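You operate a simulated robot arm through the tools that you are given. There is no shell and no other tool.

You run a simulated robot arm. Do the job below in one go: nothing can be reset, and whatever is moved stays where it is left.

JOB
Clear the blue place onto the serving tray.
Fine: tip all the cold coffee from the orange cup into the blue bowl, stand cup and bowl on the tray, and put the salt back in its well. The wet cup marks bare wood. Spill no more than 8 ml a pour or dip. China and glass break when dropped, knocked or squeezed. Drop and topple nothing. Set down upright: orange cup, salt shaker.

The check looks at the end state, three seconds after you hand in, the way a careful person would. Anything else that was tipped, shoved, dropped, spilled or broken makes it a failure.

ROBOT AND FRAMES
A 6-joint arm with a two-finger gripper, fixed in place. Base frame: the origin is at the foot of the arm, x ahead of it, y to its left, z up; the work surface is at about z = 0.752. Units: m, rad, N and s.
Its first joint turns from -2.897 to 2.897 rad. Payload 2.45 kg.
The TCP is the grasp point between the finger pads, 0.02 m short of the fingertips. In the tool frame z runs along the fingers and y along their closing line. The gripper opens to 0.14 m. The gripper's body begins 0.168 m behind the TCP.
Orientation is that of the tool frame in the base frame, as a unit quaternion [x, y, z, w]. With the fingers straight down and closing along the base's y, the tool's x points along the base's -x, its y along +y and its z along -z.

CONTROLS
- The arm moves only by the tool arm_command. Its argument "rows" is a list that holds one entry, the list of rows, each a list of 7 numbers: the closure, from 0 (fully open) to 1 (shut), then the shift along the base's x, y, z in mm, then the turn, a rotation vector about the base's x, y, z in rad. In form: [[[hand, tx, ty, tz, ax, ay, az], ...]]. A call has 1 to 20 rows; each row is the pose to reach, as a shift and turn from the pose commanded when the call began. A row lasts 0.2 s, in which the tool goes at most 0.05 m and 0.15 rad; a call with a longer step from one row to the next is refused whole, and so is a gripper value outside its range. A pose out of reach is approached as far as the arm can. The call stops where the force on the tool passes 40 N (or 10 N more than at its start, if that is more) or the arm is blocked; 0.2 s more then pass. Each finger travels about 0.045 m/s and halts on what it meets, pressing with about 41 N; the grip force reading is that of the motor and also rises with nothing between the fingers. The clock runs only during rows and for 0.2 s after the last one: add rows that repeat a pose to give the fingers time. It gives the time, the measured TCP pose, the force on the tool (base axes), the opening and the grip force at its end, in the units of the frame above (readings bear some noise), with the torque about the TCP (base axes, N m) and any sound that the robot's microphone picked up.
- Cameras (640 x 400 px; columns grow to the right, rows downward): "scene" is fixed at [0.207, -0.6606, 1.3107]; the picture's right is [0.70, -0.72, 0.00], its down [-0.28, -0.27, -0.92] and it looks along [0.66, 0.64, -0.39] (base axes); focal length 310 px, centre (320, 200). "wrist" rides on the gripper at [0.078, 0.011, -0.209] in the tool frame; the picture's right is [-0.14, 0.99, 0.00], its down [-0.92, -0.13, -0.37] and it looks along [-0.36, -0.05, 0.93] (tool axes); focal length 280 px, centre (320, 200). There is no depth. A picture from a camera that has moved, and an enlarged one, comes with that camera's place and axes in the base frame and with its lens. The place of the scene camera against the robot may be out by one fixed shift of up to 0.025 m in any direction.
- capture(camera): a new picture of that camera. The clock stands still meanwhile.
- close_up(camera, box): a new picture of the part [left, top, right, bottom] of that camera's present view, enlarged. The clock stands still meanwhile.
- hand_in(): hands the job in; it is judged then, once.

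Places have to be worked out from the pictures, the camera data and where the tool is seen. Open the gripper and draw the arm clear of the work before you hand the job in, unless the task says otherwise.

The tools are called after "Call:" by a JSON object that holds its "api" and its "payload". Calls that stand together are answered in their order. arm_command: Moves the arm, as the interface text tells. Its arguments: {"type":"object","properties":{"rows":{"type":"array","items":{"type":"array","items":{"type":"array","items":{"type":"number"}}}}},"required":["rows"]} The other tools are called the same way: capture (camera) takes a picture; close_up (camera, box) takes an enlarged picture of a part of a camera's view; hand_in () hands the job in.

At the start:

```text
t: 0.0
eef_pos: [0.6907, -0.0103, 1.1123]
tool_rot: [0.0, 1.0, 0.0, 0.0]
wrist_force: [-0.1, 0.1, 0.1]
moment: [0.0, 0.01, 0.01]
width: 0.1401
grasp_force: 0.0
```

scene: 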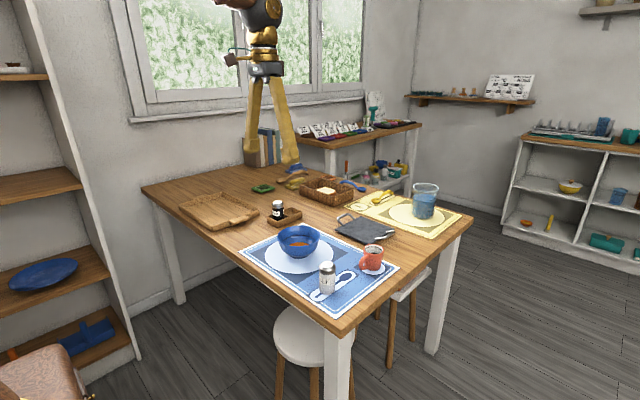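
wrist: 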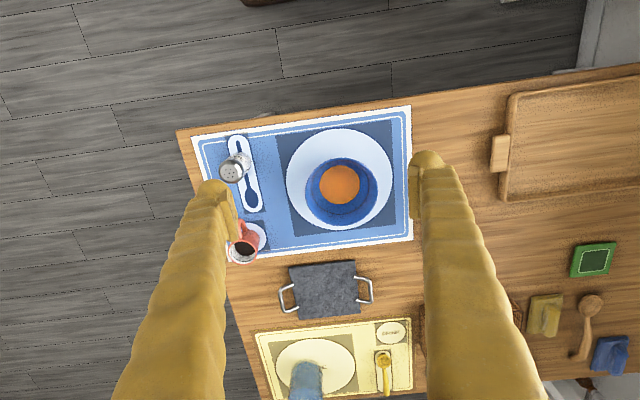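

I'll start by looking closely at the items from both cameras before moving anything.

Call:
{"api": "close_up", "payload": {"camera": "scene", "box": [230, 190, 420, 320]}}

Call:
{"api": "close_up", "payload": {"camera": "scene", "box": [160, 160, 350, 280]}}

Call:
{"api": "close_up", "payload": {"camera": "wrist", "box": [180, 90, 430, 260]}}

Call:
{"api": "close_up", "payload": {"camera": "wrist", "box": [400, 60, 640, 220]}}

```text
3.08 times, centred on (325, 255) of scene
camera zoom: at [0.207, -0.6606, 1.3107], right [0.7, -0.72, 0.0], down [-0.28, -0.27, -0.92], along [0.66, 0.64, -0.39], focal length 955 px, centre (305, 31)
```

zoom: 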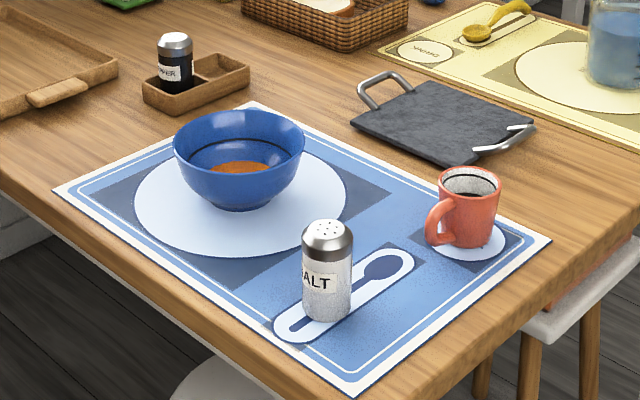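

```text
3.33 times, centred on (255, 220) of scene
camera zoom: at [0.207, -0.6606, 1.3107], right [0.7, -0.72, 0.0], down [-0.28, -0.27, -0.92], along [0.66, 0.64, -0.39], focal length 1034 px, centre (537, 133)
```

zoom: 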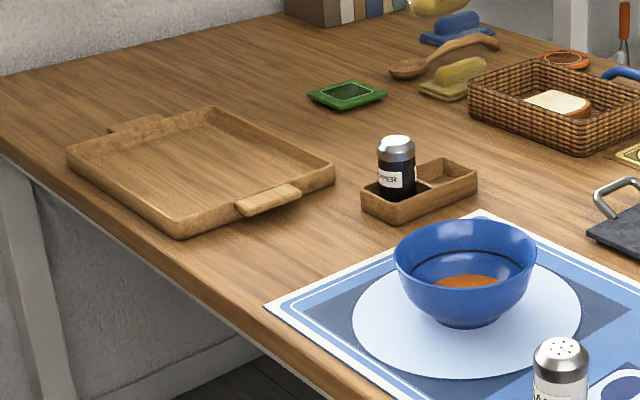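

```text
2.35 times, centred on (305, 175) of wrist
camera zoom: at [0.6136, -0.0003, 1.321], right [0.14, 0.99, 0.0], down [0.92, -0.13, 0.37], along [0.36, -0.05, -0.93], focal length 660 px, centre (355, 259)
```

zoom: 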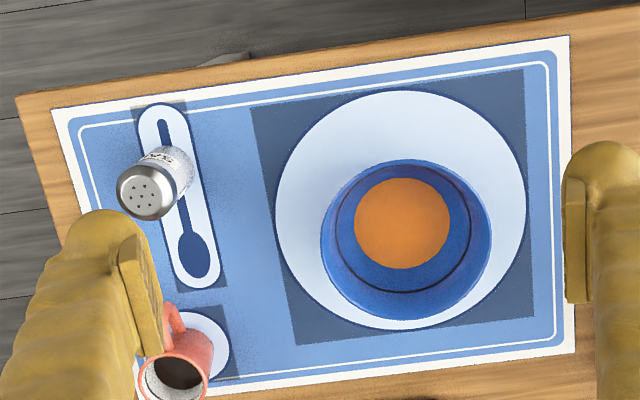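

```text
2.50 times, centred on (520, 140) of wrist
camera zoom: at [0.6136, -0.0003, 1.321], right [0.14, 0.99, 0.0], down [0.92, -0.13, 0.37], along [0.36, -0.05, -0.93], focal length 701 px, centre (-180, 350)
```

zoom: 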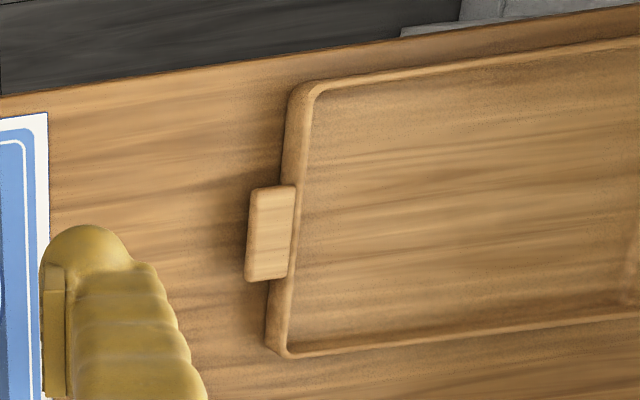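

The mug handle seems to point toward -x. The salt stands at about (0.72, -0.18), the bowl at about (0.80, 0.015), the tray lies at +y, and the pepper/salt caddy is near (0.96, 0.22). I move left at height to see the caddy and tray with the wrist camera.

Call:
{"api": "arm_command", "payload": {"rows": [[[0, 12, 42, 0, 0, 0, 0], [0, 24, 84, 0, 0, 0, 0], [0, 36, 126, 0, 0, 0, 0], [0, 48, 168, 0, 0, 0, 0], [0, 60, 210, 0, 0, 0, 0], [0, 60, 210, 0, 0, 0, 0]]]}}

Call:
{"api": "capture", "payload": {"camera": "wrist"}}

```text
t: 1.4
eef_pos: [0.7499, 0.1992, 1.1125]
tool_rot: [0.0, 1.0, 0.0, 0.001]
wrist_force: [0.7, -0.8, 0.1]
moment: [0.04, 0.04, 0.02]
width: 0.1399
grasp_force: 0.1
```

```text
taken
camera wrist: at [0.6731, 0.2097, 1.3216], right [0.14, 0.99, 0.0], down [0.92, -0.13, 0.37], along [0.37, -0.05, -0.93], focal length 280 px, centre (320, 200)
```

wrist: 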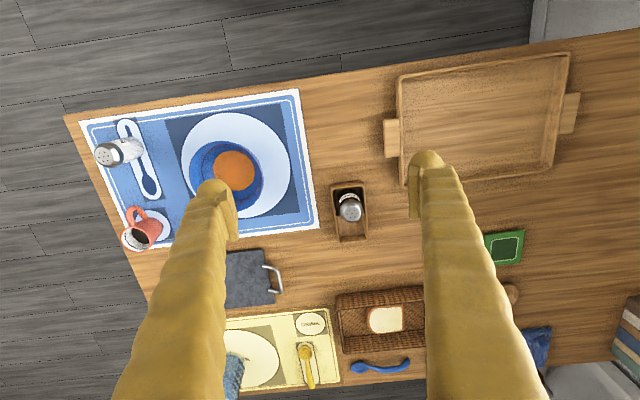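

Call:
{"api": "close_up", "payload": {"camera": "wrist", "box": [290, 150, 410, 250]}}

Call:
{"api": "close_up", "payload": {"camera": "wrist", "box": [370, 30, 610, 220]}}

Call:
{"api": "close_up", "payload": {"camera": "wrist", "box": [70, 90, 290, 260]}}

```text
4.00 times, centred on (350, 200) of wrist
camera zoom: at [0.6731, 0.2097, 1.3216], right [0.14, 0.99, 0.0], down [0.92, -0.13, 0.37], along [0.37, -0.05, -0.93], focal length 1122 px, centre (200, 200)
```

zoom: 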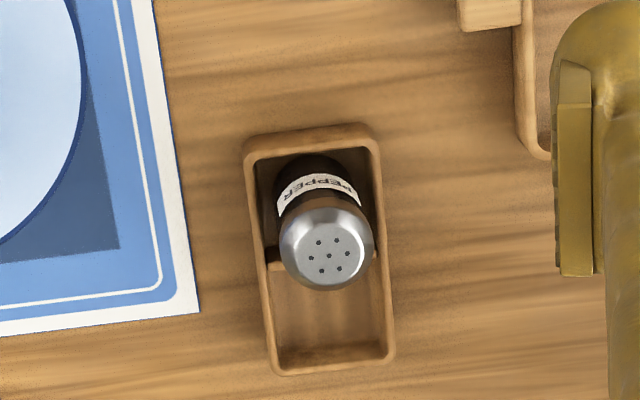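

```text
2.11 times, centred on (490, 125) of wrist
camera zoom: at [0.6731, 0.2097, 1.3216], right [0.14, 0.99, 0.0], down [0.92, -0.13, 0.37], along [0.37, -0.05, -0.93], focal length 590 px, centre (-38, 358)
```

zoom: 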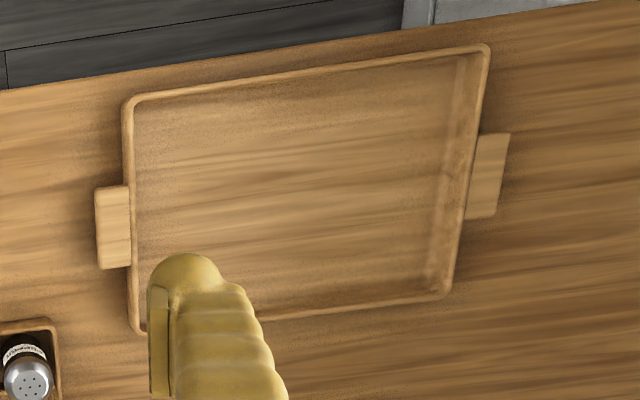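

```text
2.35 times, centred on (180, 175) of wrist
camera zoom: at [0.6731, 0.2097, 1.3216], right [0.14, 0.99, 0.0], down [0.92, -0.13, 0.37], along [0.37, -0.05, -0.93], focal length 660 px, centre (649, 259)
```

zoom: 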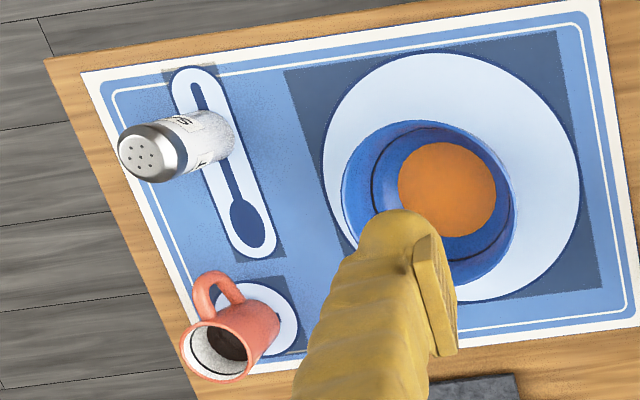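

Cross-checking the two wrist views gives: salt top at about (0.727, -0.175, 0.837), mug rim at about (0.903, -0.20, 0.817), and empty well centre at about (0.963, 0.240). The tray spans x 0.68–0.89 and y 0.35–0.645. The well is at the limit of reach, so I'll tilt the tool 30° forward and go above the salt for a closer look.

Call:
{"api": "arm_command", "payload": {"rows": [[[0, -2, -40, -13, 0, -0.06, 0], [0, -5, -80, -26, 0, -0.12, 0], [0, -8, -120, -39, 0, -0.18, 0], [0, -11, -160, -52, 0, -0.24, 0], [0, -14, -200, -65, 0, -0.3, 0], [0, -17, -240, -78, 0, -0.36, 0], [0, -20, -280, -90, 0, -0.42, 0], [0, -23, -320, -100, 0, -0.48, 0], [0, -26, -350, -110, 0, -0.5236, 0], [0, -29, -375, -112, 0, -0.5236, 0], [0, -29, -375, -112, 0, -0.5236, 0]]]}}

Call:
{"api": "capture", "payload": {"camera": "wrist"}}

Call:
{"api": "capture", "payload": {"camera": "scene"}}

```text
t: 3.8
eef_pos: [0.7217, -0.1765, 0.9995]
tool_rot: [0.0, 0.966, 0.0, 0.259]
wrist_force: [0.4, -0.5, -0.4]
moment: [-0.01, 0.01, -0.01]
width: 0.1399
grasp_force: 0.1
```

```text
taken
camera wrist: at [0.55, -0.1656, 1.1424], right [0.12, 0.99, 0.07], down [0.61, -0.13, 0.78], along [0.78, -0.05, -0.62], focal length 280 px, centre (320, 200)
```

wrist: 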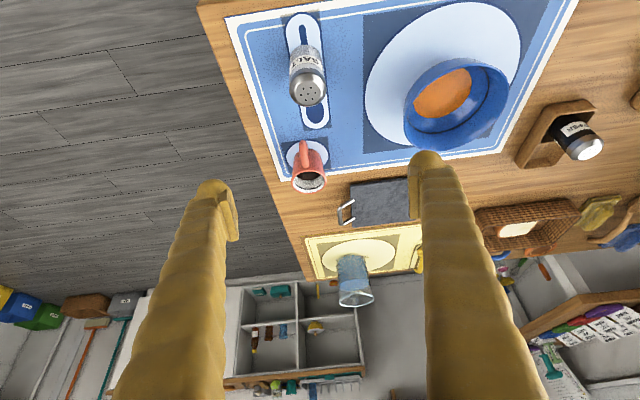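

```text
taken
```

scene: 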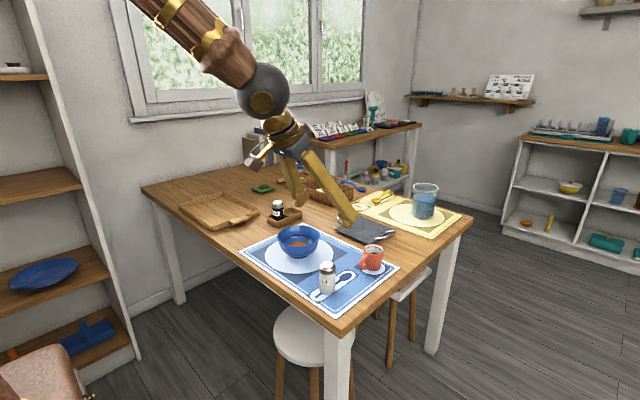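

I now have a better view of the salt and mug, so I zoom in to refine their positions and the handle direction.

Call:
{"api": "close_up", "payload": {"camera": "wrist", "box": [260, 20, 360, 200]}}

Call:
{"api": "close_up", "payload": {"camera": "wrist", "box": [500, 80, 620, 180]}}

Call:
{"api": "close_up", "payload": {"camera": "wrist", "box": [350, 0, 530, 170]}}

```text
2.22 times, centred on (310, 110) of wrist
camera zoom: at [0.55, -0.1656, 1.1424], right [0.12, 0.99, 0.07], down [0.61, -0.13, 0.78], along [0.78, -0.05, -0.62], focal length 623 px, centre (342, 400)
```

zoom: 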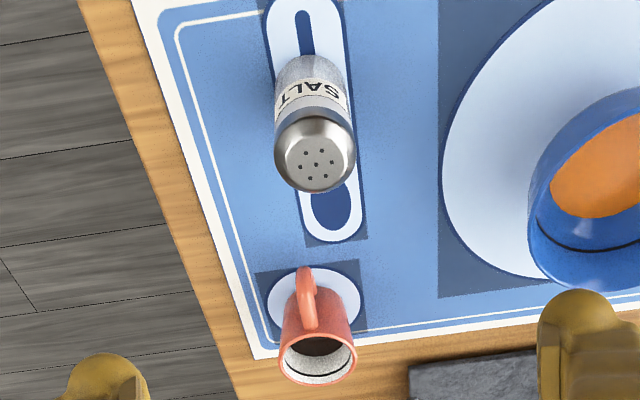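

```text
4.00 times, centred on (560, 130) of wrist
camera zoom: at [0.55, -0.1656, 1.1424], right [0.12, 0.99, 0.07], down [0.61, -0.13, 0.78], along [0.78, -0.05, -0.62], focal length 1122 px, centre (-640, 480)
```

zoom: 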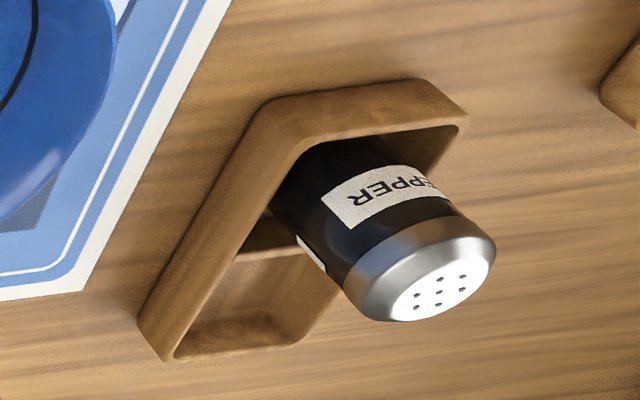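

```text
2.35 times, centred on (440, 85) of wrist
camera zoom: at [0.55, -0.1656, 1.1424], right [0.12, 0.99, 0.07], down [0.61, -0.13, 0.78], along [0.78, -0.05, -0.62], focal length 660 px, centre (38, 471)
```

zoom: 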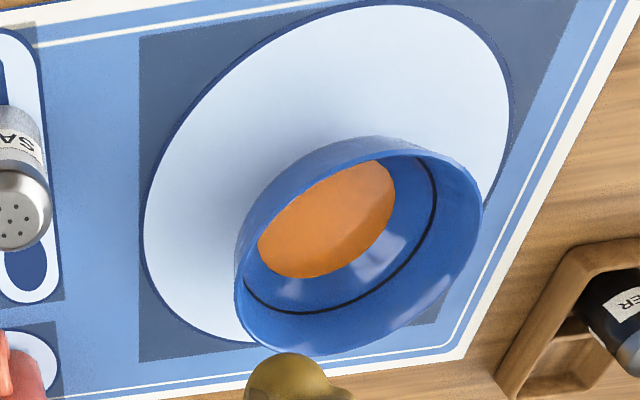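

Refined positions: salt axis at about (0.729, -0.177), mug rim centre (0.904, -0.203) with its handle pointing straight along -x. I descend around the salt with the fingers open, to TCP z = 0.818.

Call:
{"api": "arm_command", "payload": {"rows": [[[0, 3, 0, -45, 0, 0, 0], [0, 6, 0, -90, 0, 0, 0], [0, 7, 0, -130, 0, 0, 0], [0, 7, 0, -160, 0, 0, 0], [0, 7, 0, -182, 0, 0, 0], [0.3, 7, 0, -182, 0, 0, 0], [0.3, 7, 0, -182, 0, 0, 0]]]}}

Call:
{"api": "capture", "payload": {"camera": "wrist"}}

Call:
{"api": "close_up", "payload": {"camera": "scene", "box": [260, 220, 420, 320]}}

```text
t: 5.4
eef_pos: [0.7303, -0.1767, 0.8173]
tool_rot: [0.0, 0.966, 0.0, 0.259]
wrist_force: [-0.4, -1.1, 0.6]
moment: [0.01, -0.02, 0.0]
width: 0.0978
grasp_force: 0.2
```

```text
taken
camera wrist: at [0.5588, -0.1661, 0.9593], right [0.12, 0.99, 0.07], down [0.61, -0.13, 0.78], along [0.78, -0.05, -0.62], focal length 280 px, centre (320, 200)
```

wrist: 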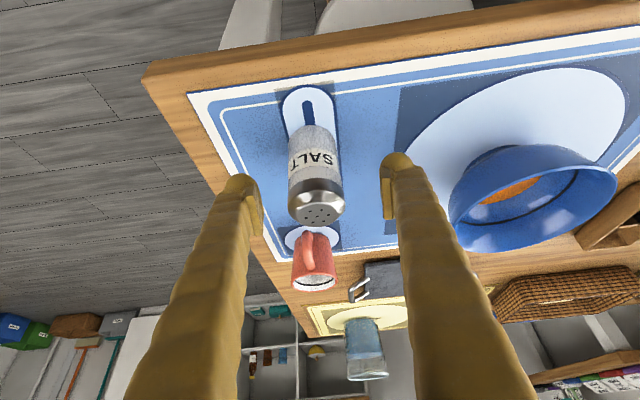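

```text
4.00 times, centred on (340, 270) of scene
camera zoom: at [0.207, -0.6606, 1.3107], right [0.7, -0.72, 0.0], down [-0.28, -0.27, -0.92], along [0.66, 0.64, -0.39], focal length 1241 px, centre (240, -80)
```

zoom: 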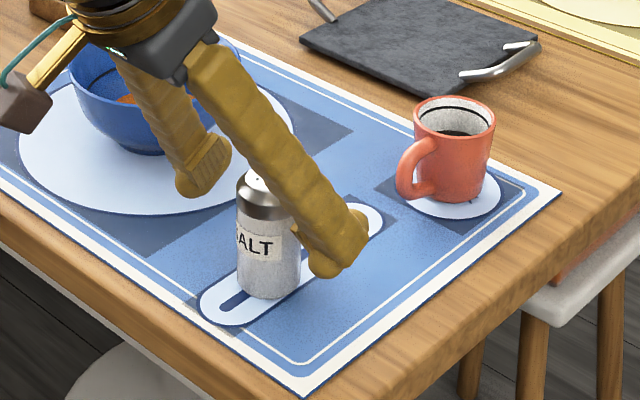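

The fingers straddle the salt, slightly left of its axis. I shift 3 mm in -y and close gently.

Call:
{"api": "arm_command", "payload": {"rows": [[[0.3, 0, -3, 0, 0, 0, 0], [0.5, 0, -3, 0, 0, 0, 0], [0.66, 0, -3, 0, 0, 0, 0], [0.72, 0, -3, 0, 0, 0, 0], [0.72, 0, -3, 0, 0, 0, 0], [0.72, 0, -3, 0, 0, 0, 0]]]}}

```text
t: 6.8
eef_pos: [0.7307, -0.1798, 0.8179]
tool_rot: [0.001, 0.966, -0.001, 0.259]
wrist_force: [-0.4, -0.6, -0.1]
moment: [-0.01, 0.0, 0.01]
width: 0.0428
grasp_force: 37.4
```

The salt is gripped at 42.8 mm with 37 N. I lift it 20 mm first and check, then raise further.

Call:
{"api": "arm_command", "payload": {"rows": [[[0.74, 0, 0, 5, 0, 0, 0], [0.74, 0, 0, 20, 0, 0, 0], [0.74, 0, 0, 45, 0, 0, 0], [0.74, 0, 0, 85, 0, 0, 0], [0.74, 0, 0, 125, 0, 0, 0], [0.74, 0, 0, 125, 0, 0, 0]]]}}

Call:
{"api": "capture", "payload": {"camera": "wrist"}}

Call:
{"api": "close_up", "payload": {"camera": "scene", "box": [220, 140, 420, 320]}}

```text
t: 8.2
eef_pos: [0.7307, -0.1784, 0.9431]
tool_rot: [0.0, 0.966, 0.0, 0.259]
wrist_force: [0.8, 0.0, -1.5]
moment: [0.0, 0.01, -0.03]
width: 0.0425
grasp_force: 40.7
```

```text
taken
camera wrist: at [0.559, -0.1688, 1.0852], right [0.12, 0.99, 0.07], down [0.61, -0.13, 0.78], along [0.78, -0.05, -0.62], focal length 280 px, centre (320, 200)
```

wrist: 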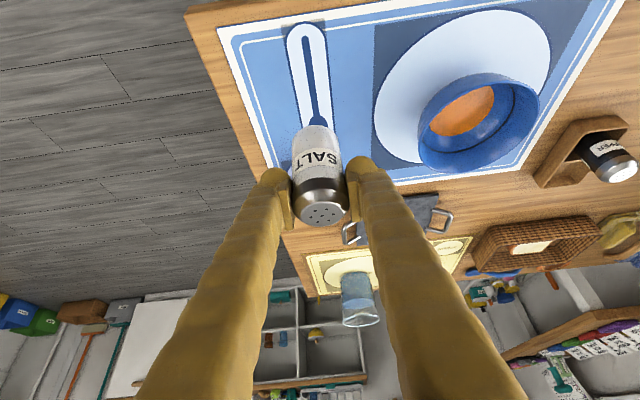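

```text
2.22 times, centred on (320, 230) of scene
camera zoom: at [0.207, -0.6606, 1.3107], right [0.7, -0.72, 0.0], down [-0.28, -0.27, -0.92], along [0.66, 0.64, -0.39], focal length 690 px, centre (320, 133)
```

zoom: 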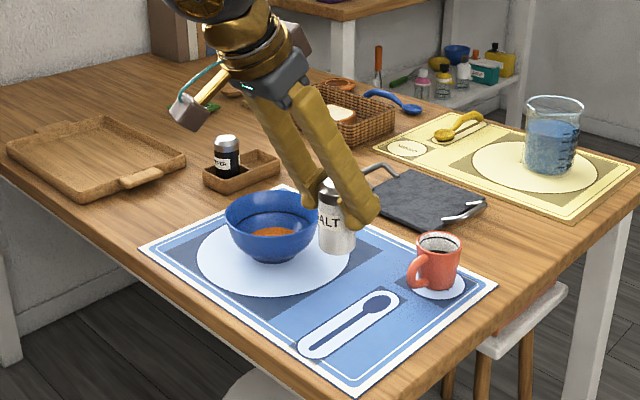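

The salt is held upright. I move toward the caddy, staying short of it, to measure the well from a closer view.

Call:
{"api": "arm_command", "payload": {"rows": [[[0.74, 15, 36, 10, 0, 0, 0], [0.74, 30, 72, 20, 0, 0, 0], [0.74, 45, 108, 20, 0, 0, 0], [0.74, 60, 144, 20, 0, 0, 0], [0.74, 75, 180, 20, 0, 0, 0], [0.74, 90, 216, 20, 0, 0, 0], [0.74, 105, 252, 20, 0, 0, 0], [0.74, 120, 288, 20, 0, 0, 0], [0.74, 120, 288, 20, 0, 0, 0]]]}}

Call:
{"api": "capture", "payload": {"camera": "wrist"}}

```text
t: 10.2
eef_pos: [0.8486, 0.1108, 0.9626]
tool_rot: [-0.001, 0.966, 0.001, 0.259]
wrist_force: [-0.6, 0.8, -1.9]
moment: [0.01, -0.01, 0.02]
width: 0.0428
grasp_force: 40.7
```

```text
taken
camera wrist: at [0.6779, 0.1215, 1.1041], right [0.12, 0.99, 0.07], down [0.61, -0.13, 0.78], along [0.78, -0.05, -0.62], focal length 280 px, centre (320, 200)
```

wrist: 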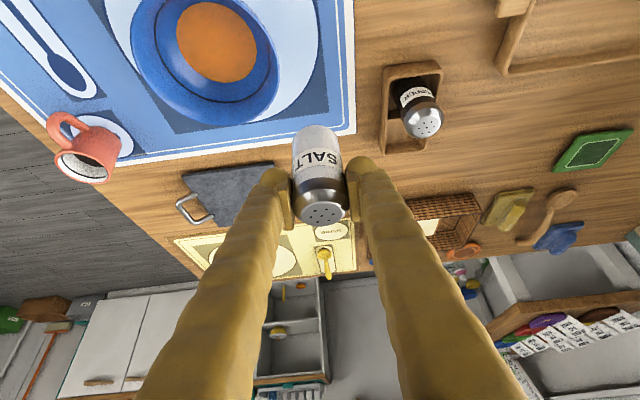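

Call:
{"api": "close_up", "payload": {"camera": "wrist", "box": [365, 50, 465, 160]}}

Call:
{"api": "close_up", "payload": {"camera": "wrist", "box": [110, 0, 300, 140]}}

Call:
{"api": "close_up", "payload": {"camera": "wrist", "box": [270, 110, 370, 240]}}

```text
3.64 times, centred on (415, 105) of wrist
camera zoom: at [0.6779, 0.1215, 1.1041], right [0.12, 0.99, 0.07], down [0.61, -0.13, 0.78], along [0.78, -0.05, -0.62], focal length 1020 px, centre (-26, 546)
```

zoom: 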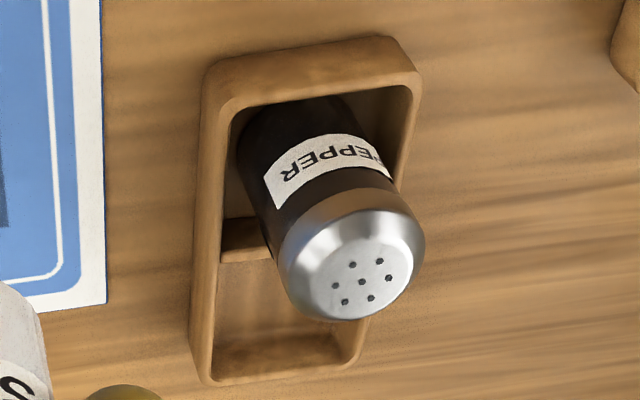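

```text
2.86 times, centred on (205, 70) of wrist
camera zoom: at [0.6779, 0.1215, 1.1041], right [0.12, 0.99, 0.07], down [0.61, -0.13, 0.78], along [0.78, -0.05, -0.62], focal length 801 px, centre (649, 571)
```

zoom: 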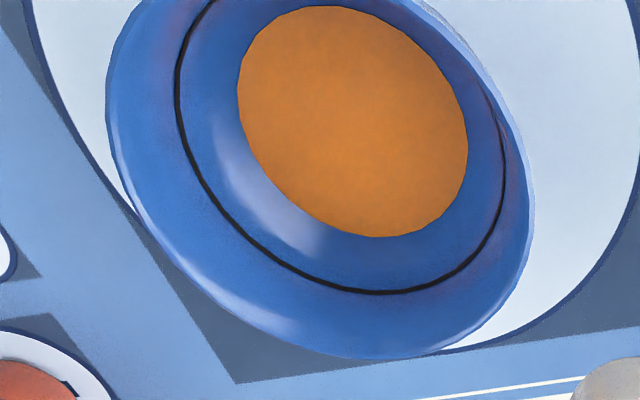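

```text
3.08 times, centred on (320, 175) of wrist
camera zoom: at [0.6779, 0.1215, 1.1041], right [0.12, 0.99, 0.07], down [0.61, -0.13, 0.78], along [0.78, -0.05, -0.62], focal length 863 px, centre (320, 277)
```

zoom: 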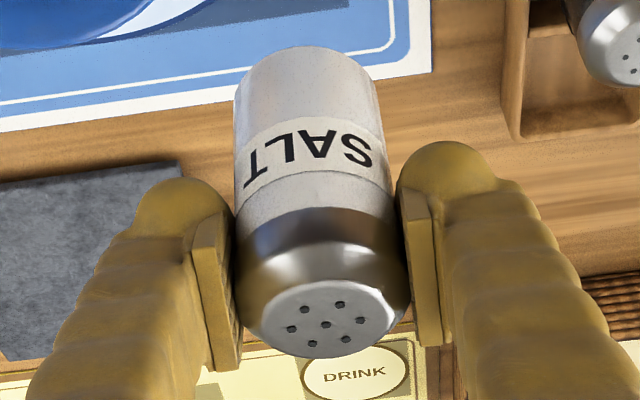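

Pepper axis at (0.898, 0.240) with its top at 0.842, so the well floor is at about 0.757. The empty well centre works out to about (0.962, 0.2405). I go above it and descend most of the way.

Call:
{"api": "arm_command", "payload": {"rows": [[[0.74, 28, 32, 0, 0, 0, 0], [0.74, 57, 65, 0, 0, 0, 0], [0.74, 86, 97, 0, 0, 0, 0], [0.74, 114, 130, 0, 0, 0, 0], [0.74, 114, 130, 0, 0, 0, 0], [0.74, 114, 130, -30, 0, 0, 0], [0.74, 114, 130, -60, 0, 0, 0], [0.74, 114, 130, -85, 0, 0, 0], [0.74, 114, 130, -105, 0, 0, 0], [0.74, 114, 130, -105, 0, 0, 0]]]}}

Call:
{"api": "capture", "payload": {"camera": "wrist"}}

Call:
{"api": "close_up", "payload": {"camera": "scene", "box": [230, 160, 350, 240]}}

Call:
{"api": "close_up", "payload": {"camera": "wrist", "box": [260, 80, 380, 230]}}

```text
t: 12.4
eef_pos: [0.9623, 0.2396, 0.8564]
tool_rot: [0.001, 0.966, 0.0, 0.259]
wrist_force: [0.4, 0.4, -1.0]
moment: [0.0, 0.0, -0.01]
width: 0.0424
grasp_force: 40.9
```

```text
taken
camera wrist: at [0.7904, 0.2499, 0.9985], right [0.12, 0.99, 0.07], down [0.61, -0.13, 0.78], along [0.78, -0.05, -0.62], focal length 280 px, centre (320, 200)
```

wrist: 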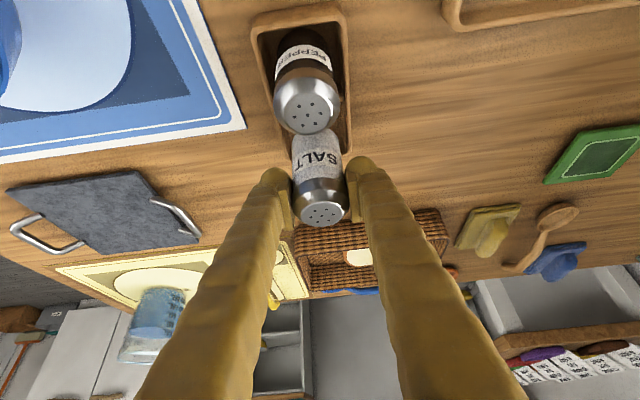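

```text
5.00 times, centred on (290, 200) of scene
camera zoom: at [0.207, -0.6606, 1.3107], right [0.7, -0.72, 0.0], down [-0.28, -0.27, -0.92], along [0.66, 0.64, -0.39], focal length 1552 px, centre (470, 200)
```

zoom: 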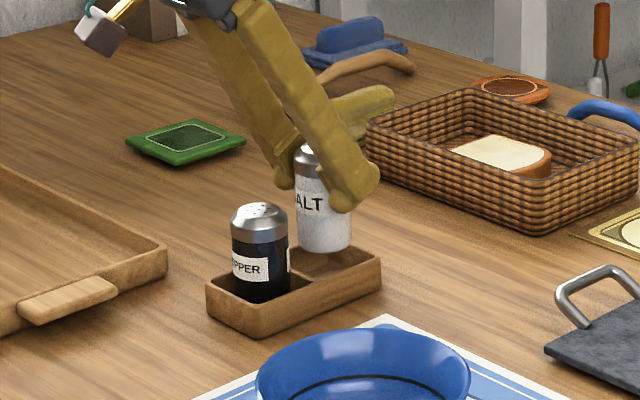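

```text
2.67 times, centred on (320, 155) of wrist
camera zoom: at [0.7904, 0.2499, 0.9985], right [0.12, 0.99, 0.07], down [0.61, -0.13, 0.78], along [0.78, -0.05, -0.62], focal length 748 px, centre (320, 320)
```

zoom: 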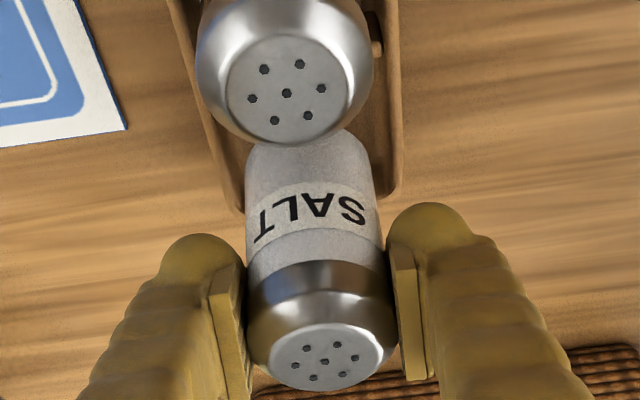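

Salt is now about 1 cm above the caddy rim; I zoom the scene camera to verify alignment before lowering.

Call:
{"api": "close_up", "payload": {"camera": "scene", "box": [266, 186, 314, 230]}}

Call:
{"api": "close_up", "payload": {"camera": "wrist", "box": [240, 0, 370, 170]}}

```text
9.09 times, centred on (290, 208) of scene
camera zoom: at [0.207, -0.6606, 1.3107], right [0.7, -0.72, 0.0], down [-0.28, -0.27, -0.92], along [0.66, 0.64, -0.39], focal length 2821 px, centre (593, 127)
```

zoom: 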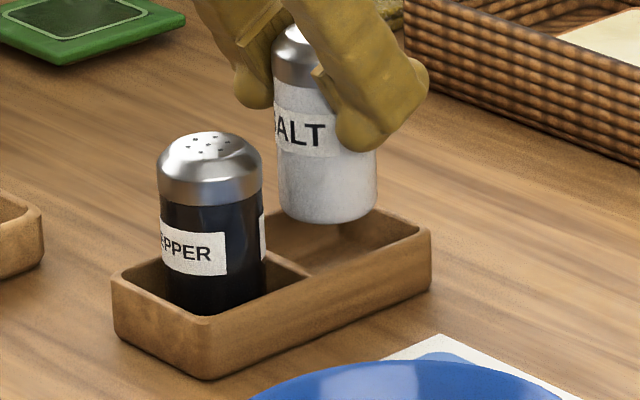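

```text
2.35 times, centred on (305, 85) of wrist
camera zoom: at [0.7904, 0.2499, 0.9985], right [0.12, 0.99, 0.07], down [0.61, -0.13, 0.78], along [0.78, -0.05, -0.62], focal length 660 px, centre (355, 471)
```

zoom: 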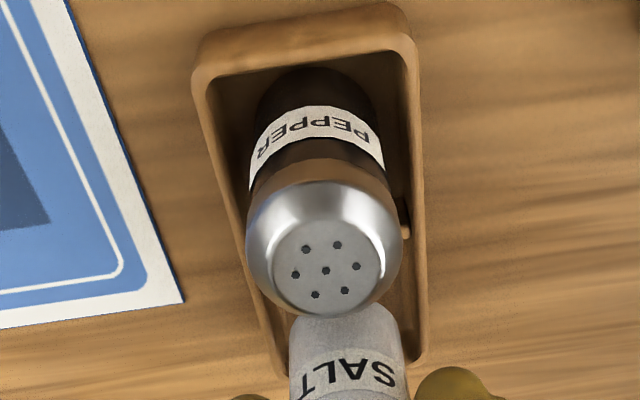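

The scene view suggests the salt sits roughly 4 mm too far in x and y, while the wrist data says it is centred. I shift (-2, -2) mm and lower past the rim in small steps, watching the force.

Call:
{"api": "arm_command", "payload": {"rows": [[[0.74, -2, -2, 0, 0, 0, 0], [0.74, -2, -2, -6, 0, 0, 0], [0.74, -2, -2, -12, 0, 0, 0], [0.74, -2, -2, -17, 0, 0, 0], [0.74, -2, -2, -20, 0, 0, 0], [0.74, -2, -2, -20, 0, 0, 0]]]}}

Call:
{"api": "close_up", "payload": {"camera": "scene", "box": [266, 186, 314, 230]}}

```text
t: 13.8
eef_pos: [0.9603, 0.2374, 0.8374]
tool_rot: [0.001, 0.966, 0.0, 0.259]
wrist_force: [0.2, -1.1, -1.5]
moment: [0.02, -0.02, -0.01]
width: 0.0426
grasp_force: 40.5
```

```text
9.09 times, centred on (290, 208) of scene
camera zoom: at [0.207, -0.6606, 1.3107], right [0.7, -0.72, 0.0], down [-0.28, -0.27, -0.92], along [0.66, 0.64, -0.39], focal length 2821 px, centre (593, 127)
```

zoom: 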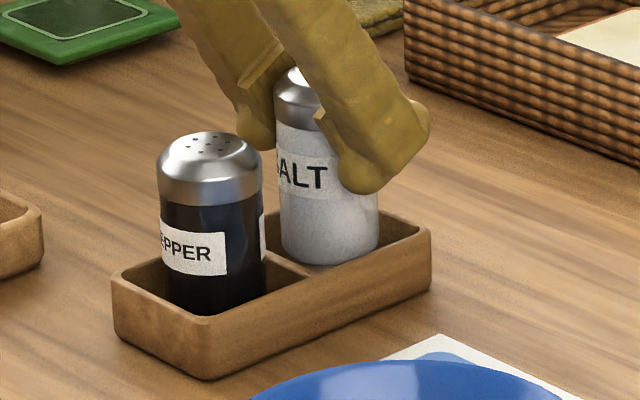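

The salt is inside the well with no contact force. I lower to the expected floor at about TCP z = 0.822.

Call:
{"api": "arm_command", "payload": {"rows": [[[0.74, 0, 0, -5, 0, 0, 0], [0.74, 0, 0, -10, 0, 0, 0], [0.74, 0, 0, -12.5, 0, 0, 0], [0.74, 0, 0, -14, 0, 0, 0], [0.74, 0, 0, -14, 0, 0, 0]]]}}

```text
t: 15.0
eef_pos: [0.9616, 0.2371, 0.8234]
tool_rot: [0.0, 0.966, 0.0, 0.259]
wrist_force: [-0.7, 0.8, -1.3]
moment: [0.01, 0.04, 0.0]
width: 0.0423
grasp_force: 41.5
```

No floor contact yet (force still equals the held weight), so I creep down by 1 mm steps.

Call:
{"api": "arm_command", "payload": {"rows": [[[0.74, 0, 0, -1, 0, 0, 0], [0.74, 0, 0, -1.5, 0, 0, 0], [0.74, 0, 0, -2, 0, 0, 0], [0.74, 0, 0, -2, 0, 0, 0]]]}}

```text
t: 16.0
eef_pos: [0.9617, 0.2377, 0.821]
tool_rot: [0.0, 0.966, 0.0, 0.258]
wrist_force: [-1.4, 0.2, -0.4]
moment: [-0.02, 0.01, 0.06]
width: 0.0425
grasp_force: 40.9
```

Call:
{"api": "arm_command", "payload": {"rows": [[[0.74, 0, 0, -0.7, 0, 0, 0], [0.74, 0, 0, -1.4, 0, 0, 0], [0.74, 0, 0, -1.4, 0, 0, 0]]]}}

Call:
{"api": "close_up", "payload": {"camera": "scene", "box": [266, 186, 314, 230]}}

```text
t: 16.8
eef_pos: [0.9619, 0.2377, 0.8214]
tool_rot: [0.0, 0.966, 0.001, 0.259]
wrist_force: [-6.4, -5.4, 24.3]
moment: [-0.2, 0.5, 0.01]
width: 0.0422
grasp_force: 40.7
```

```text
9.09 times, centred on (290, 208) of scene
camera zoom: at [0.207, -0.6606, 1.3107], right [0.7, -0.72, 0.0], down [-0.28, -0.27, -0.92], along [0.66, 0.64, -0.39], focal length 2821 px, centre (593, 127)
```

zoom: 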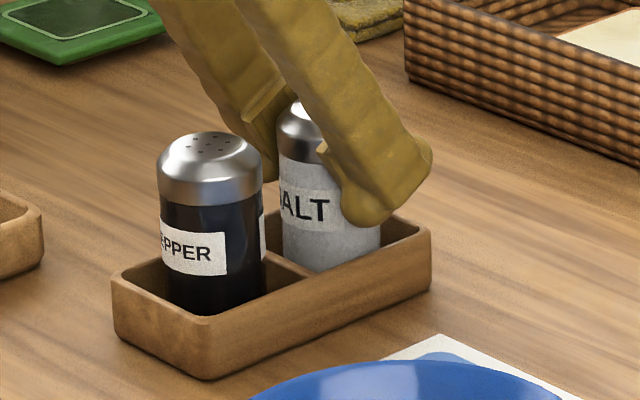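

Firm floor contact at TCP z = 0.821. I ease up 1 mm, open modestly, then retreat straight up.

Call:
{"api": "arm_command", "payload": {"rows": [[[0.74, 0, 0, 0.9, 0, 0, 0], [0.66, 0, 0, 0.9, 0, 0, 0], [0.55, 0, 0, 0.9, 0, 0, 0], [0.45, 0, 0, 0.9, 0, 0, 0], [0.45, 0, 0, 0.9, 0, 0, 0]]]}}

Call:
{"api": "close_up", "payload": {"camera": "scene", "box": [266, 186, 314, 230]}}

```text
t: 18.0
eef_pos: [0.961, 0.2376, 0.8219]
tool_rot: [-0.001, 0.966, 0.001, 0.258]
wrist_force: [0.6, -0.1, 0.6]
moment: [-0.02, 0.02, 0.0]
width: 0.0771
grasp_force: 0.0
```

```text
9.09 times, centred on (290, 208) of scene
camera zoom: at [0.207, -0.6606, 1.3107], right [0.7, -0.72, 0.0], down [-0.28, -0.27, -0.92], along [0.66, 0.64, -0.39], focal length 2821 px, centre (593, 127)
```

zoom: 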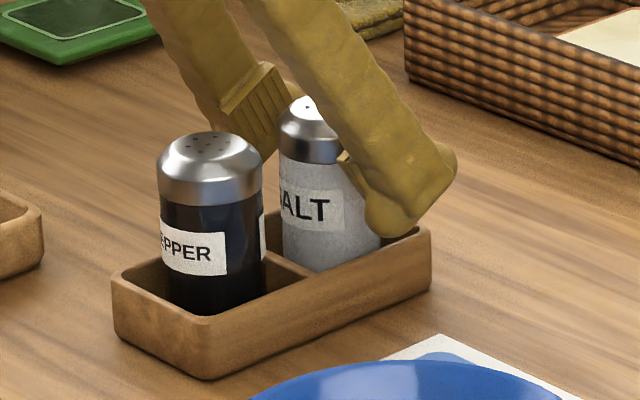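

Salt stands in its well. I retreat straight up, then level the tool and go over the bowl for a top view.

Call:
{"api": "arm_command", "payload": {"rows": [[[0.45, 0, 0, 25, 0, 0, 0], [0.45, 0, 0, 65, 0, 0, 0], [0.4, 0, 0, 110, 0, 0, 0], [0.2, -20, -20, 150, 0, 0.1, 0], [0, -50, -45, 180, 0, 0.2, 0], [0, -85, -75, 200, 0, 0.3, 0], [0, -120, -105, 210, 0, 0.4, 0], [0, -155, -135, 215, 0, 0.5236, 0], [0, -190, -165, 220, 0, 0.5236, 0], [0, -220, -190, 220, 0, 0.5236, 0], [0, -250, -210, 220, 0, 0.5236, 0], [0, -265, -222, 220, 0, 0.5236, 0], [0, -265, -222, 220, 0, 0.5236, 0]]]}}

Call:
{"api": "capture", "payload": {"camera": "wrist"}}

Call:
{"api": "close_up", "payload": {"camera": "scene", "box": [266, 220, 336, 280]}}

```text
refused: row 6 steps farther than a row can; nothing moved
```

```text
taken
camera wrist: at [0.7897, 0.248, 0.963], right [0.12, 0.99, 0.07], down [0.61, -0.13, 0.78], along [0.78, -0.05, -0.62], focal length 280 px, centre (320, 200)
```

wrist: 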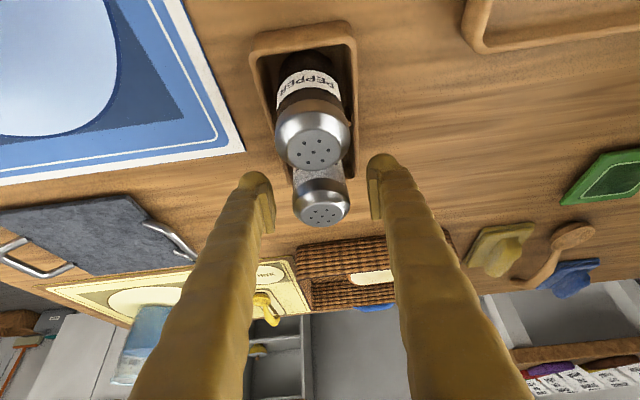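

```text
6.67 times, centred on (301, 250) of scene
camera zoom: at [0.207, -0.6606, 1.3107], right [0.7, -0.72, 0.0], down [-0.28, -0.27, -0.92], along [0.66, 0.64, -0.39], focal length 2069 px, centre (447, -133)
```

zoom: 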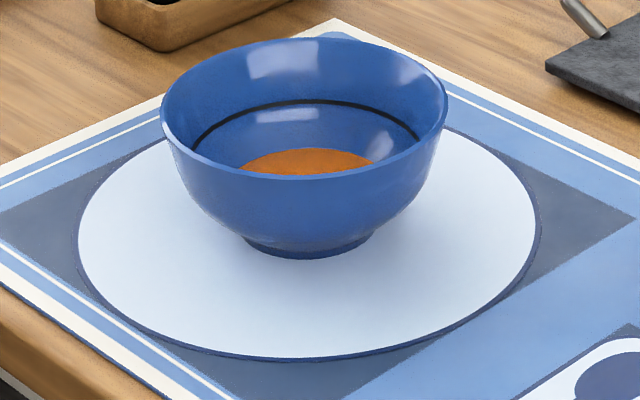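

One step was over the limit and nothing moved; I resend with shorter steps.

Call:
{"api": "arm_command", "payload": {"rows": [[[0.45, 0, 0, 25, 0, 0, 0], [0.45, 0, 0, 65, 0, 0, 0], [0.4, 0, 0, 105, 0, 0, 0], [0.2, -10, -10, 145, 0, 0.05, 0], [0, -35, -30, 175, 0, 0.15, 0], [0, -65, -55, 195, 0, 0.25, 0], [0, -95, -80, 210, 0, 0.35, 0], [0, -125, -105, 215, 0, 0.45, 0], [0, -155, -135, 220, 0, 0.5236, 0], [0, -190, -165, 220, 0, 0.5236, 0], [0, -220, -190, 220, 0, 0.5236, 0], [0, -250, -210, 220, 0, 0.5236, 0], [0, -265, -222, 220, 0, 0.5236, 0], [0, -265, -222, 220, 0, 0.5236, 0]]]}}

Call:
{"api": "capture", "payload": {"camera": "wrist"}}

Call:
{"api": "close_up", "payload": {"camera": "scene", "box": [230, 170, 350, 240]}}

```text
t: 21.0
eef_pos: [0.696, 0.0159, 1.0397]
tool_rot: [0.0, 1.0, 0.0, 0.0]
wrist_force: [0.5, 0.3, 0.3]
moment: [0.0, 0.01, -0.05]
width: 0.1402
grasp_force: 0.2
```

```text
taken
camera wrist: at [0.6176, 0.0264, 1.2497], right [0.14, 0.99, 0.0], down [0.92, -0.13, 0.37], along [0.36, -0.05, -0.93], focal length 280 px, centre (320, 200)
```

wrist: 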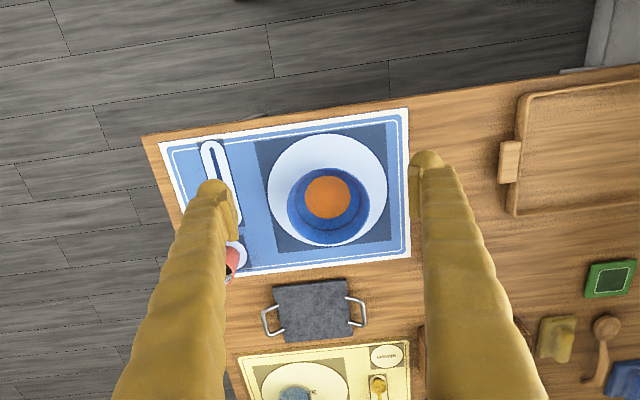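

```text
5.33 times, centred on (290, 205) of scene
camera zoom: at [0.207, -0.6606, 1.3107], right [0.7, -0.72, 0.0], down [-0.28, -0.27, -0.92], along [0.66, 0.64, -0.39], focal length 1655 px, centre (480, 173)
```

zoom: 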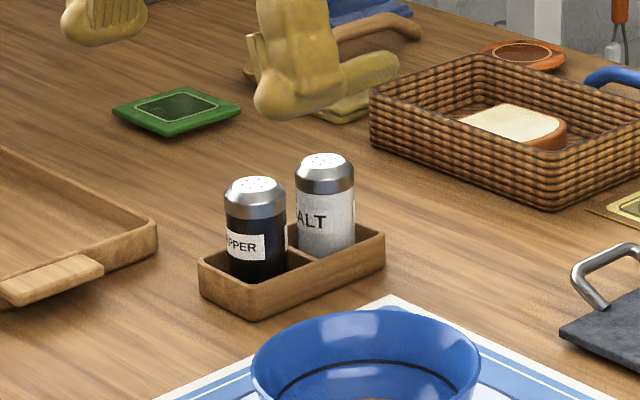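

The salt stands neatly next to the pepper. Now I zoom on the bowl and on the tray for exact placement.

Call:
{"api": "close_up", "payload": {"camera": "wrist", "box": [260, 130, 400, 260]}}

Call:
{"api": "close_up", "payload": {"camera": "scene", "box": [165, 175, 275, 240]}}

```text
3.08 times, centred on (330, 195) of wrist
camera zoom: at [0.6176, 0.0264, 1.2497], right [0.14, 0.99, 0.0], down [0.92, -0.13, 0.37], along [0.36, -0.05, -0.93], focal length 863 px, centre (289, 215)
```

zoom: 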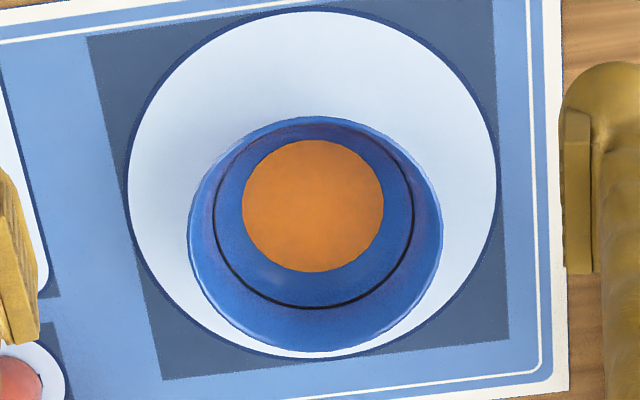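

```text
5.82 times, centred on (220, 208) of scene
camera zoom: at [0.207, -0.6606, 1.3107], right [0.7, -0.72, 0.0], down [-0.28, -0.27, -0.92], along [0.66, 0.64, -0.39], focal length 1806 px, centre (902, 156)
```

zoom: 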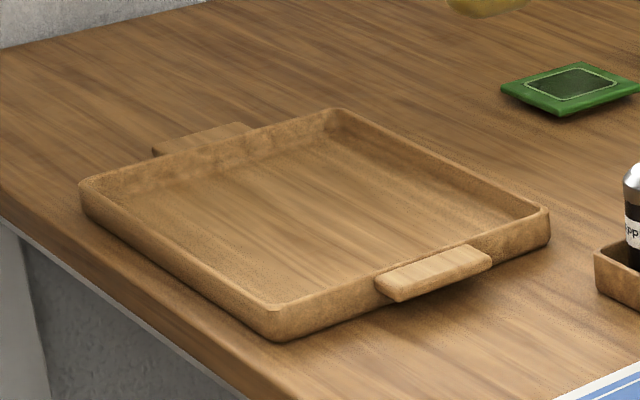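

The bowl's rim centre is at about (0.799, 0.016) with a diameter of about 0.1375 and rim z of about 0.819. The orange content sits low in it. I'll pinch the rim on its -y side with the tool tilted 0.15 rad to follow the wall, so first I hover above that point.

Call:
{"api": "arm_command", "payload": {"rows": [[[0.2, 30, -20, -30, 0.05, 0, 0], [0.4, 60, -40, -70, 0.1, 0, 0], [0.571, 90, -60, -110, 0.15, 0, 0], [0.571, 103, -67, -145, 0.15, 0, 0], [0.571, 103, -67, -170, 0.15, 0, 0], [0.571, 103, -67, -170, 0.15, 0, 0]]]}}

Call:
{"api": "capture", "payload": {"camera": "wrist"}}

Call:
{"api": "close_up", "payload": {"camera": "scene", "box": [240, 180, 380, 290]}}

```text
refused: row 2 steps farther than a row can; nothing moved
```

```text
taken
camera wrist: at [0.6176, 0.0264, 1.2497], right [0.14, 0.99, 0.0], down [0.92, -0.13, 0.37], along [0.36, -0.05, -0.93], focal length 280 px, centre (320, 200)
```

wrist: 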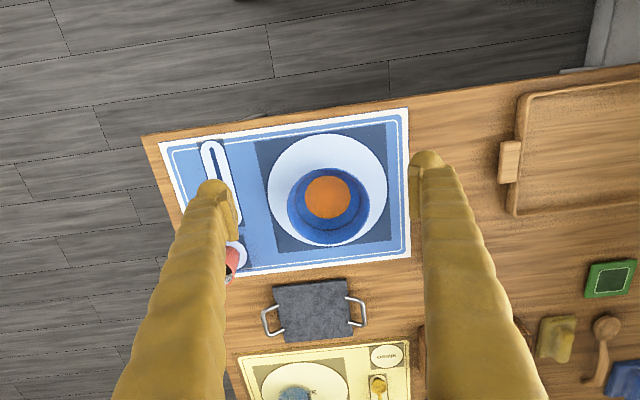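

```text
3.64 times, centred on (310, 235) of scene
camera zoom: at [0.207, -0.6606, 1.3107], right [0.7, -0.72, 0.0], down [-0.28, -0.27, -0.92], along [0.66, 0.64, -0.39], focal length 1128 px, centre (356, 73)
```

zoom: 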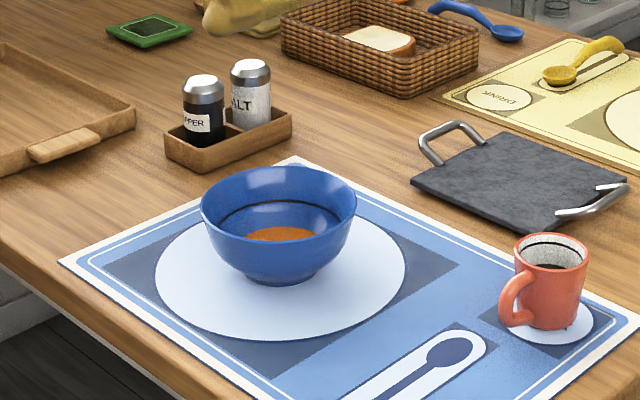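

A step was again slightly over the limit; I resend with finer steps.

Call:
{"api": "arm_command", "payload": {"rows": [[[0.2, 23, -15, -30, 0.04, 0, 0], [0.35, 46, -30, -65, 0.08, 0, 0], [0.5, 69, -45, -100, 0.12, 0, 0], [0.571, 90, -60, -130, 0.15, 0, 0], [0.571, 103, -67, -155, 0.15, 0, 0], [0.571, 103, -67, -170, 0.15, 0, 0], [0.571, 103, -67, -170, 0.15, 0, 0]]]}}

Call:
{"api": "capture", "payload": {"camera": "wrist"}}

Call:
{"api": "close_up", "payload": {"camera": "scene", "box": [240, 180, 380, 290]}}

```text
t: 22.6
eef_pos: [0.7988, -0.0542, 0.8711]
tool_rot: [0.0, 0.997, 0.075, 0.0]
wrist_force: [0.7, -1.0, -0.3]
moment: [-0.01, 0.04, 0.0]
width: 0.0601
grasp_force: 0.0
```

```text
taken
camera wrist: at [0.7223, -0.075, 1.079], right [0.14, 0.98, 0.15], down [0.92, -0.18, 0.35], along [0.36, 0.09, -0.93], focal length 280 px, centre (320, 200)
```

wrist: 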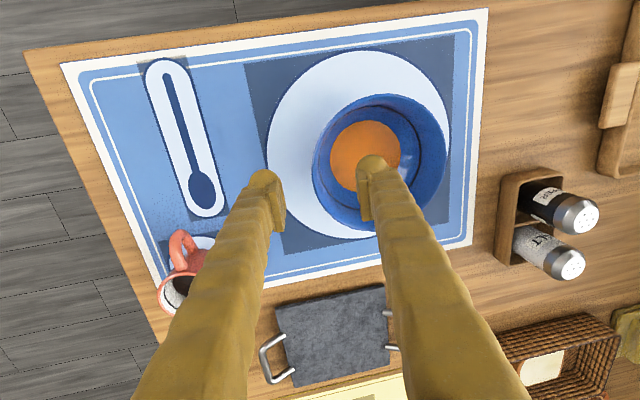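

```text
3.64 times, centred on (310, 235) of scene
camera zoom: at [0.207, -0.6606, 1.3107], right [0.7, -0.72, 0.0], down [-0.28, -0.27, -0.92], along [0.66, 0.64, -0.39], focal length 1128 px, centre (356, 73)
```

zoom: 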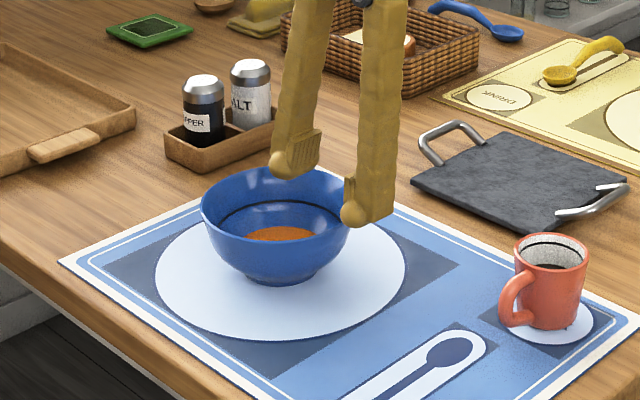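

The rim is where expected, with the fingers straddling it. I descend so the TCP is 8 mm below the rim, shifting +3 mm in y, and stop before closing.

Call:
{"api": "arm_command", "payload": {"rows": [[[0.571, 0, 1, -20, 0, 0, 0], [0.571, 0, 2, -40, 0, 0, 0], [0.571, 0, 3, -52, 0, 0, 0], [0.571, 0, 3, -60, 0, 0, 0], [0.571, 0, 3, -60, 0, 0, 0]]]}}

Call:
{"api": "capture", "payload": {"camera": "wrist"}}

Call:
{"api": "close_up", "payload": {"camera": "scene", "box": [270, 200, 350, 270]}}

```text
t: 23.8
eef_pos: [0.7991, -0.0496, 0.8108]
tool_rot: [0.0, 0.997, 0.075, 0.0]
wrist_force: [-0.4, -0.4, -0.1]
moment: [0.01, 0.0, -0.03]
width: 0.0604
grasp_force: 0.1
```

```text
taken
camera wrist: at [0.7221, -0.0702, 1.0191], right [0.14, 0.98, 0.15], down [0.92, -0.18, 0.35], along [0.36, 0.09, -0.93], focal length 280 px, centre (320, 200)
```

wrist: 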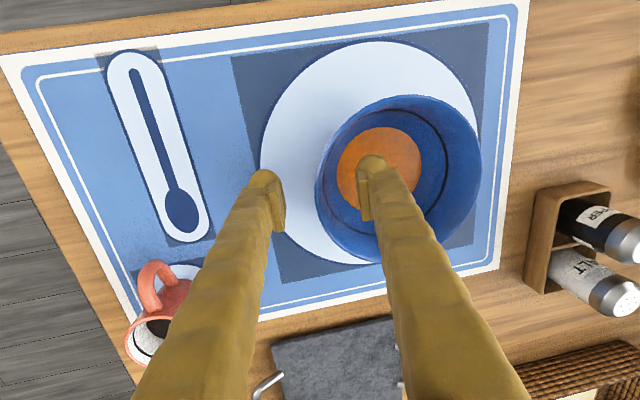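

```text
5.71 times, centred on (310, 235) of scene
camera zoom: at [0.207, -0.6606, 1.3107], right [0.7, -0.72, 0.0], down [-0.28, -0.27, -0.92], along [0.66, 0.64, -0.39], focal length 1773 px, centre (377, 0)
```

zoom: 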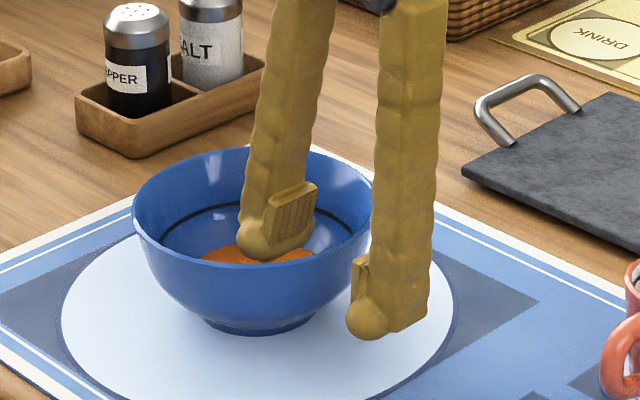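

The fingers straddle the rim and the inner tip is clear of the soup. I shift -1.5 mm in y and close on the wall.

Call:
{"api": "arm_command", "payload": {"rows": [[[0.7, 0, -1.5, 0, 0, 0, 0], [0.8, 0, -1.5, 0, 0, 0, 0], [0.88, 0, -1.5, 0, 0, 0, 0], [0.95, 0, -1.5, 0, 0, 0, 0], [0.98, 0, -1.5, 0, 0, 0, 0], [0.98, 0, -1.5, 0, 0, 0, 0]]]}}

Call:
{"api": "capture", "payload": {"camera": "wrist"}}

Call:
{"api": "close_up", "payload": {"camera": "scene", "box": [270, 200, 350, 270]}}

```text
t: 25.2
eef_pos: [0.7998, -0.0512, 0.8114]
tool_rot: [0.0, 0.997, 0.075, 0.0]
wrist_force: [0.4, 2.6, 2.7]
moment: [0.09, -0.01, 0.01]
width: 0.0058
grasp_force: 31.8
```

```text
taken
camera wrist: at [0.7222, -0.072, 1.0194], right [0.14, 0.98, 0.15], down [0.92, -0.18, 0.35], along [0.36, 0.09, -0.93], focal length 280 px, centre (320, 200)
```

wrist: 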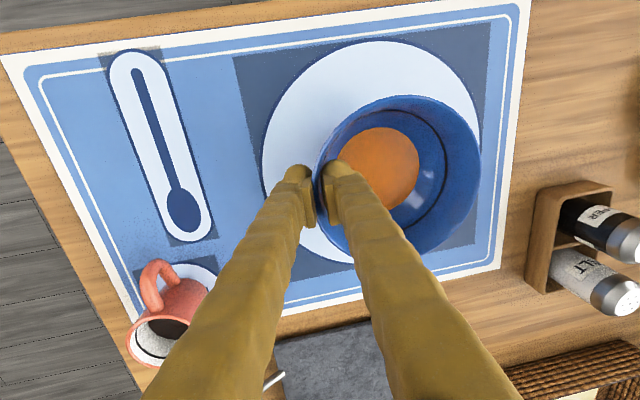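

```text
5.71 times, centred on (310, 235) of scene
camera zoom: at [0.207, -0.6606, 1.3107], right [0.7, -0.72, 0.0], down [-0.28, -0.27, -0.92], along [0.66, 0.64, -0.39], focal length 1773 px, centre (377, 0)
```

zoom: 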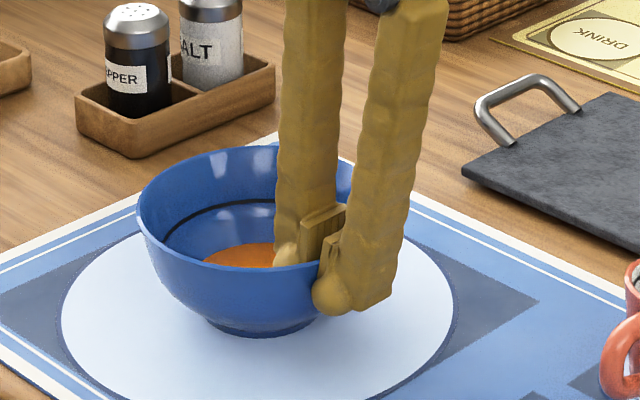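

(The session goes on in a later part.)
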